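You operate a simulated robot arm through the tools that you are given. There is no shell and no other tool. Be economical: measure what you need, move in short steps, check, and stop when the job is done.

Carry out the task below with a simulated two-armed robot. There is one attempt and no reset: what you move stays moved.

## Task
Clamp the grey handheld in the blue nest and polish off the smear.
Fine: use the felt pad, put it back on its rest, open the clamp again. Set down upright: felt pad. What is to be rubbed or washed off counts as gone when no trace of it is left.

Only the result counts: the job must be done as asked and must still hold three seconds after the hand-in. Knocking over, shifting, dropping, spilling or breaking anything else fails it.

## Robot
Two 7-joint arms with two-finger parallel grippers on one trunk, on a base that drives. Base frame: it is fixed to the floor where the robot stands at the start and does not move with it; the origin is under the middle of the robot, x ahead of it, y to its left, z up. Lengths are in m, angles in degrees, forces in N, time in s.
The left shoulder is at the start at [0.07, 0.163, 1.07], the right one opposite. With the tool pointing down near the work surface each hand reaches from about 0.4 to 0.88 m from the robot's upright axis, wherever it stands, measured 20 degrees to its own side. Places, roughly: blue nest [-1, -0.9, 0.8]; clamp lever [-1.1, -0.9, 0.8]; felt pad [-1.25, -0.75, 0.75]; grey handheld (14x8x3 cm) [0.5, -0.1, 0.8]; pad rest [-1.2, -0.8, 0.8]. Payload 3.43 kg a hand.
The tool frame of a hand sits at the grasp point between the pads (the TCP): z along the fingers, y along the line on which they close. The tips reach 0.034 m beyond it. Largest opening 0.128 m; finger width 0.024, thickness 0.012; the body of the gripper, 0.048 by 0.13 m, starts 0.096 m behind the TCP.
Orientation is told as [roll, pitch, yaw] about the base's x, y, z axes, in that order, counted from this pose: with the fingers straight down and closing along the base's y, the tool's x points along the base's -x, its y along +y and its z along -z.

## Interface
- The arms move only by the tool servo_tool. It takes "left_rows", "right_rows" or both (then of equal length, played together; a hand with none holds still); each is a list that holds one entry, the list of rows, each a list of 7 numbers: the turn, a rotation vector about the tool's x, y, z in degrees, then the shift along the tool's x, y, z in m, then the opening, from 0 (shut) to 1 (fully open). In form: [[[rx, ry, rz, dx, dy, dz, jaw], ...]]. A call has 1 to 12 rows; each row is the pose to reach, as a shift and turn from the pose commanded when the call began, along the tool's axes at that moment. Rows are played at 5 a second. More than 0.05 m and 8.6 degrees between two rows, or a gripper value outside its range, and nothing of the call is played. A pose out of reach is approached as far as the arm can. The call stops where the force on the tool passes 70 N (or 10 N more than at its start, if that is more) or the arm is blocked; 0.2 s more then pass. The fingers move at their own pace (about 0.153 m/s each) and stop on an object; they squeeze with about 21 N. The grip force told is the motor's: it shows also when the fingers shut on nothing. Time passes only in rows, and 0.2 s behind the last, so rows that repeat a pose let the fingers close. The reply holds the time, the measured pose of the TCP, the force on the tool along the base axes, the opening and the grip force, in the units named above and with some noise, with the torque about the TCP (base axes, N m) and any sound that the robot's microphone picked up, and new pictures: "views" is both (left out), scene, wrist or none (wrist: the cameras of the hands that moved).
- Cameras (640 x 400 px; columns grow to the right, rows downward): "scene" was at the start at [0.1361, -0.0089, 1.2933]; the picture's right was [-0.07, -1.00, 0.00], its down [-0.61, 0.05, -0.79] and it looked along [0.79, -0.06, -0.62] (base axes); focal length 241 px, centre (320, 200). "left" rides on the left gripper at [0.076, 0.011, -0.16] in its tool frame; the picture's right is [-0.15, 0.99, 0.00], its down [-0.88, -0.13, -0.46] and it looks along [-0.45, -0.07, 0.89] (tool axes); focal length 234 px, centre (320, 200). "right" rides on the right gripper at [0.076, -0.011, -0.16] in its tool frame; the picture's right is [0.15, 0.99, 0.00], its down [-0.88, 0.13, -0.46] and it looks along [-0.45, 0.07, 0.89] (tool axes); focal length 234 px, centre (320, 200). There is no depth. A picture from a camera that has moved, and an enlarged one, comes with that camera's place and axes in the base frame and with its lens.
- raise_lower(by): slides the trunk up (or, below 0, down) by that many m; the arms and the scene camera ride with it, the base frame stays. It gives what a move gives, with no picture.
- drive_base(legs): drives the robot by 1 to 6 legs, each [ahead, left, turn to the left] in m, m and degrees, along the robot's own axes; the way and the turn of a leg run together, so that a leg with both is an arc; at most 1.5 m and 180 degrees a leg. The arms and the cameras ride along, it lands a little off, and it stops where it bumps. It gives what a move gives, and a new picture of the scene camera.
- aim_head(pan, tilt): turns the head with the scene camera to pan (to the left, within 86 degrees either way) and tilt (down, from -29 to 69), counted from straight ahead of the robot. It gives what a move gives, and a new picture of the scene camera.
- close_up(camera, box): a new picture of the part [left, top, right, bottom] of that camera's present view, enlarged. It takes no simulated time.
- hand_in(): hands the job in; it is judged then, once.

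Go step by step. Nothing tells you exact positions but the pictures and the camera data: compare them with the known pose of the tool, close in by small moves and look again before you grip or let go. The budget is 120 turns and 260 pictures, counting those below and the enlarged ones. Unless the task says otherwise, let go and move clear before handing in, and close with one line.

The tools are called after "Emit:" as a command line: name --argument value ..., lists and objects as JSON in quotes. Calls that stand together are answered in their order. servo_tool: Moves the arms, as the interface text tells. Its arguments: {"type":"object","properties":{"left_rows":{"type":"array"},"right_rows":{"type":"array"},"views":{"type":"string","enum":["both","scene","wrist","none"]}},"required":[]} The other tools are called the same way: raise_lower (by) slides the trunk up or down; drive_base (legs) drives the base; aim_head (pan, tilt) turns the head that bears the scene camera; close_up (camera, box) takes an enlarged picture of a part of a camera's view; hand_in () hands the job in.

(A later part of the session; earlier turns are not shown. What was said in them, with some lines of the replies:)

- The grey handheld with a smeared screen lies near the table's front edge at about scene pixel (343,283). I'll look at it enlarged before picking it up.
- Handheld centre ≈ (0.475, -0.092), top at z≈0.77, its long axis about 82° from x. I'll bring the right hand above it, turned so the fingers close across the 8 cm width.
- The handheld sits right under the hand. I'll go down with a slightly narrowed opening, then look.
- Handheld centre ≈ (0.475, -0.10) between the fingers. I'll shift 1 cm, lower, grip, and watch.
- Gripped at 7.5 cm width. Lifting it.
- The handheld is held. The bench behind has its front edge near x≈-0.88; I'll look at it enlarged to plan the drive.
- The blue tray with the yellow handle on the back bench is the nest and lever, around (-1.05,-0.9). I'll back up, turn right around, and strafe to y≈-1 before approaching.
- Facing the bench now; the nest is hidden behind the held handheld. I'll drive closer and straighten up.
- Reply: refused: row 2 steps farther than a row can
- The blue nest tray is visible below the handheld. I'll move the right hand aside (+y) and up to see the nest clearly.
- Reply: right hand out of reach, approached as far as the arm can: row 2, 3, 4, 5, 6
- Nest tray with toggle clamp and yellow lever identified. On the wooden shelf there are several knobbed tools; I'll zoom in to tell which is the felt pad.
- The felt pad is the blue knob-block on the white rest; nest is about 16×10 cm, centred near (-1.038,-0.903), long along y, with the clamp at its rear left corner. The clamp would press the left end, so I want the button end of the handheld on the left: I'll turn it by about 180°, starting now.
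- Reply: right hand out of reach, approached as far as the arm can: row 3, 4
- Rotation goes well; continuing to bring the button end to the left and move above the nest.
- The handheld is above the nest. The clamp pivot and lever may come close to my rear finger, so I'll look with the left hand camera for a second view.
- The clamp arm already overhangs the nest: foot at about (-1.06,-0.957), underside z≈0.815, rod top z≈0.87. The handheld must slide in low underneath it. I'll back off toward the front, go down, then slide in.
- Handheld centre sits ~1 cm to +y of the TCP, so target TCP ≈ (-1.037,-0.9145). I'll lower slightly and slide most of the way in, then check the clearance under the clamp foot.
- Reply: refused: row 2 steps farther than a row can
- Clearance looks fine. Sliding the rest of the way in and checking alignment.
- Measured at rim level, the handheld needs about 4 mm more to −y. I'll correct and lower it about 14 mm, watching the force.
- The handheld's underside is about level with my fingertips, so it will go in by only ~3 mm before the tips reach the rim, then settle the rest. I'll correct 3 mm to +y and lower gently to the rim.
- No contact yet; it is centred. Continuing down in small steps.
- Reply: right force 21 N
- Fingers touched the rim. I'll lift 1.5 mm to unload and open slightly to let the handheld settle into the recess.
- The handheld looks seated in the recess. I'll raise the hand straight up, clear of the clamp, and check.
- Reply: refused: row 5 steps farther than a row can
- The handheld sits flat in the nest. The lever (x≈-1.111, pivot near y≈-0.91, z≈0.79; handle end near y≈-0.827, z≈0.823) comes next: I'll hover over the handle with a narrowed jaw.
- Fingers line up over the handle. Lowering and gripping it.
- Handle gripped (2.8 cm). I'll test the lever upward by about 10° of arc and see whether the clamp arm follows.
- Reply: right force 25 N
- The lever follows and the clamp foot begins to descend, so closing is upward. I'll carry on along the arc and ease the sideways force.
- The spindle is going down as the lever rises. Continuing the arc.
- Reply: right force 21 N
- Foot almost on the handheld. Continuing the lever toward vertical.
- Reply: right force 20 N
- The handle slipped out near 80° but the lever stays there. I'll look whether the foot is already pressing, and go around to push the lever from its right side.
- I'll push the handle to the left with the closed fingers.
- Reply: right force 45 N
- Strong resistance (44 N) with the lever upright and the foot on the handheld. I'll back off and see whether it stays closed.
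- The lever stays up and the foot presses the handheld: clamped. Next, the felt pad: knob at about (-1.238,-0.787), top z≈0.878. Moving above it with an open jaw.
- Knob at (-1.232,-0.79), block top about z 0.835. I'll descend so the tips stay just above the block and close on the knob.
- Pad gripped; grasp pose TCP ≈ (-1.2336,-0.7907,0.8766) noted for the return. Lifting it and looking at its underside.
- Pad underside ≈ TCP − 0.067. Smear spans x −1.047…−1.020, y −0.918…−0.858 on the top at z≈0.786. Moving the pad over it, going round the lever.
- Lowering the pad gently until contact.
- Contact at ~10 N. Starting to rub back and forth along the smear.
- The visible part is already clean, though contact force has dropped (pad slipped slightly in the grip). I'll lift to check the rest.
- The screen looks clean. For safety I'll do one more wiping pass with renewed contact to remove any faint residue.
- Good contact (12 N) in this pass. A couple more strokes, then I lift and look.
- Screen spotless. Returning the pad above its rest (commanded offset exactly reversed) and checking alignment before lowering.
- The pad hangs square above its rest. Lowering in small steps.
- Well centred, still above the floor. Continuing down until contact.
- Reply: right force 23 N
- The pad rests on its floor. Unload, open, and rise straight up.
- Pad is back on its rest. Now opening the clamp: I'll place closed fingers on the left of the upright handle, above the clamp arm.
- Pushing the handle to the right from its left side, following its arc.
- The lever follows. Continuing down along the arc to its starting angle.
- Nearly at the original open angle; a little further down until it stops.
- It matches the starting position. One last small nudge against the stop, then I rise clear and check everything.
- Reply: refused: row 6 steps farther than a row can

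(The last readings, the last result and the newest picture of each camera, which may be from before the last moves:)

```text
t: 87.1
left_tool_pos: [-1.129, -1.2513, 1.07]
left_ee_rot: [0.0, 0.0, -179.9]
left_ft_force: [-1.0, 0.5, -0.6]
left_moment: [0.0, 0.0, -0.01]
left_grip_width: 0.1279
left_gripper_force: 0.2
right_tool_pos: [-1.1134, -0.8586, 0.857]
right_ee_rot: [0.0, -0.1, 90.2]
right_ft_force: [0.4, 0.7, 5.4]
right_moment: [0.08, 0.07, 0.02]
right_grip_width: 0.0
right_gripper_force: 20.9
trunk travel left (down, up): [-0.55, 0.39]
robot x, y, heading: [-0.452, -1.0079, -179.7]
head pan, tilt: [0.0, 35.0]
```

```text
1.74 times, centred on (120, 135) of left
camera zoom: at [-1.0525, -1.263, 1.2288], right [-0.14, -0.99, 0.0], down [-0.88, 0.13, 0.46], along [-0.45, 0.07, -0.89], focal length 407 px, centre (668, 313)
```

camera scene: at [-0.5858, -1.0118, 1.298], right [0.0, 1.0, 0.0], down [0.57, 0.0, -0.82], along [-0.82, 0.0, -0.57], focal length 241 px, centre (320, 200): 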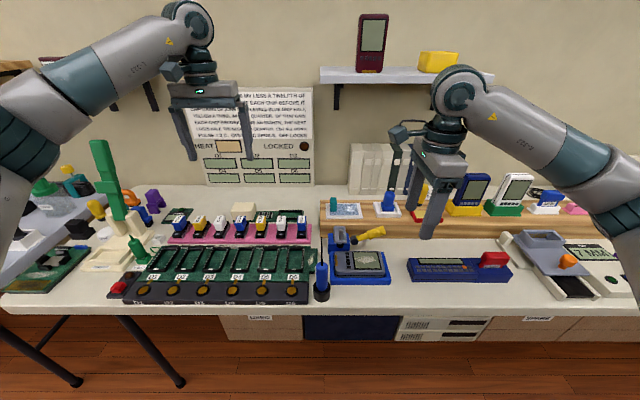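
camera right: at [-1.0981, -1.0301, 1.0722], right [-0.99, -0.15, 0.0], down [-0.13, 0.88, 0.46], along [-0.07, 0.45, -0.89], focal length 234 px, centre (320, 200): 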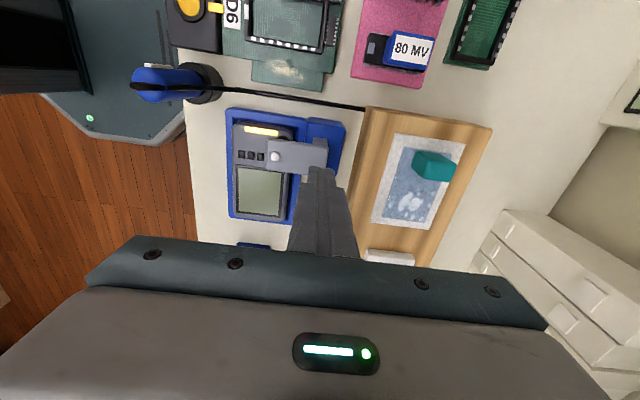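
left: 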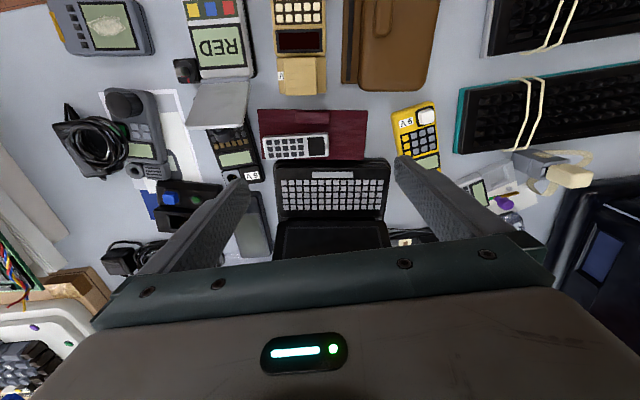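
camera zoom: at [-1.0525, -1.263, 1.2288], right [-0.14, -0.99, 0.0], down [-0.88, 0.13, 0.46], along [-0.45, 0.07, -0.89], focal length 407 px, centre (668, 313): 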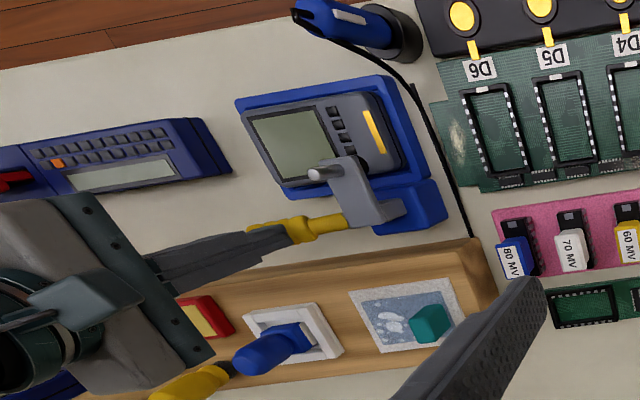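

Emit:
servo_tool --right_rows '[[[0, 0, 0, 0, 0, 0.002, 0.0], [0, 0, 0, 0, 0, 0.003, 0.0], [0, 0, 0, 0, 0, -0.03, 0.0], [0, 0, 0, 0, 0, -0.075, 0.0], [0, 0, 0, 0, -0.02, -0.11, 0.0], [0, 0, 0, -0.02, -0.06, -0.12, 0.0], [0, 0, 0, -0.04, -0.1, -0.12, 0.0], [0, 0, 0, -0.05, -0.13, -0.12, 0.0]]]' --views "scene"

Emit:
close_up --camera "scene" --box '[330, 170, 430, 290]'

Emit:
close_up --camera "left" --box '[60, 40, 220, 180]'

```text
t: 88.9
left_tool_pos: [-1.1284, -1.2502, 1.07]
left_ee_rot: [0.0, 0.0, -179.7]
left_ft_force: [-0.3, 0.2, 0.2]
left_moment: [-0.04, -0.01, 0.0]
left_grip_width: 0.1277
left_gripper_force: 0.1
right_tool_pos: [-0.9814, -0.8088, 0.9796]
right_ee_rot: [0.0, 0.1, 90.2]
right_ft_force: [0.6, 0.4, 0.8]
right_moment: [-0.02, 0.01, -0.04]
right_grip_width: 0.0001
right_gripper_force: 20.9
trunk travel left (down, up): [-0.55, 0.39]
robot x, y, heading: [-0.4473, -1.0087, -179.8]
head pan, tilt: [0.0, 35.0]
camera scene: at [-0.5864, -1.0111, 1.2979], right [0.0, 1.0, 0.0], down [0.57, 0.0, -0.82], along [-0.82, 0.0, -0.57], focal length 241 px, centre (320, 200)
```

scene: 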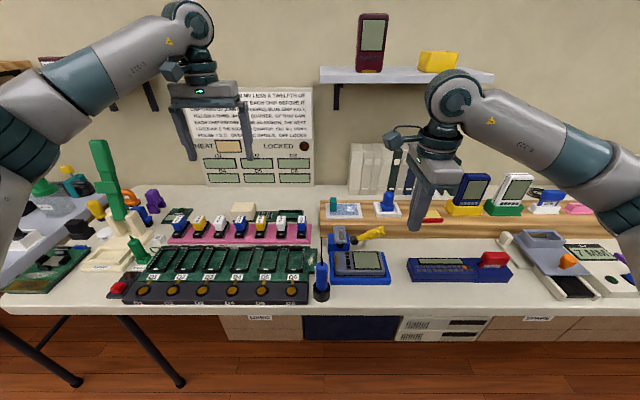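

```text
3.33 times, centred on (380, 230) of scene
camera zoom: at [-0.5864, -1.0111, 1.2979], right [0.0, 1.0, 0.0], down [0.57, 0.0, -0.82], along [-0.82, 0.0, -0.57], focal length 804 px, centre (120, 100)
```

zoom: 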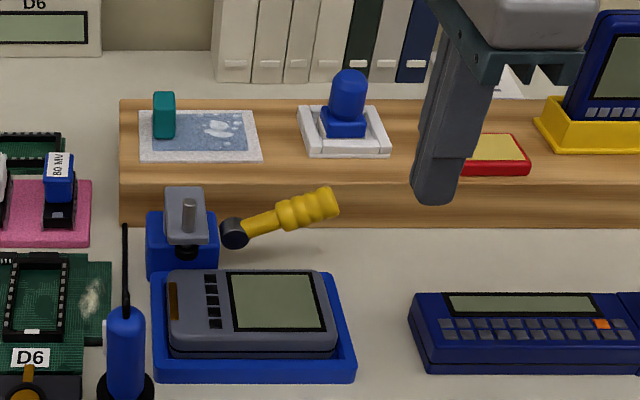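

```text
2.86 times, centred on (140, 110) of left
camera zoom: at [-1.0525, -1.2628, 1.2289], right [-0.14, -0.99, 0.0], down [-0.88, 0.13, 0.46], along [-0.45, 0.06, -0.89], focal length 669 px, centre (834, 457)
```

zoom: 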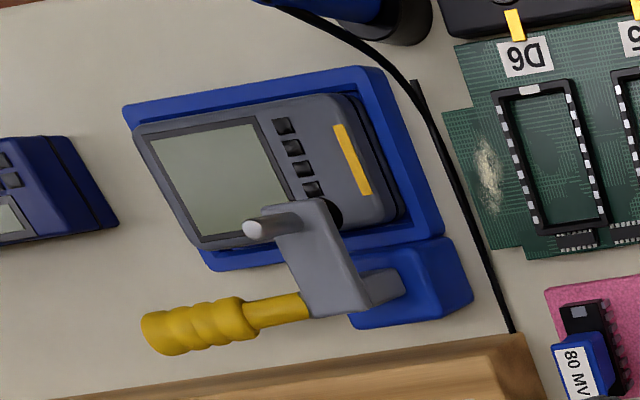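

The clamp is open with its spindle raised, the handheld lies in the nest with a clean screen, the felt pad stands on its rest, and both hands are clear. Handing in.

Emit:
hand_in

```text
The job is handed in.
```

The job is handed in. I clamped the grey handheld in the blue nest and polished it with the felt pad until no smear showed in the pictures. The pad is back upright on its rest and the clamp is open again.
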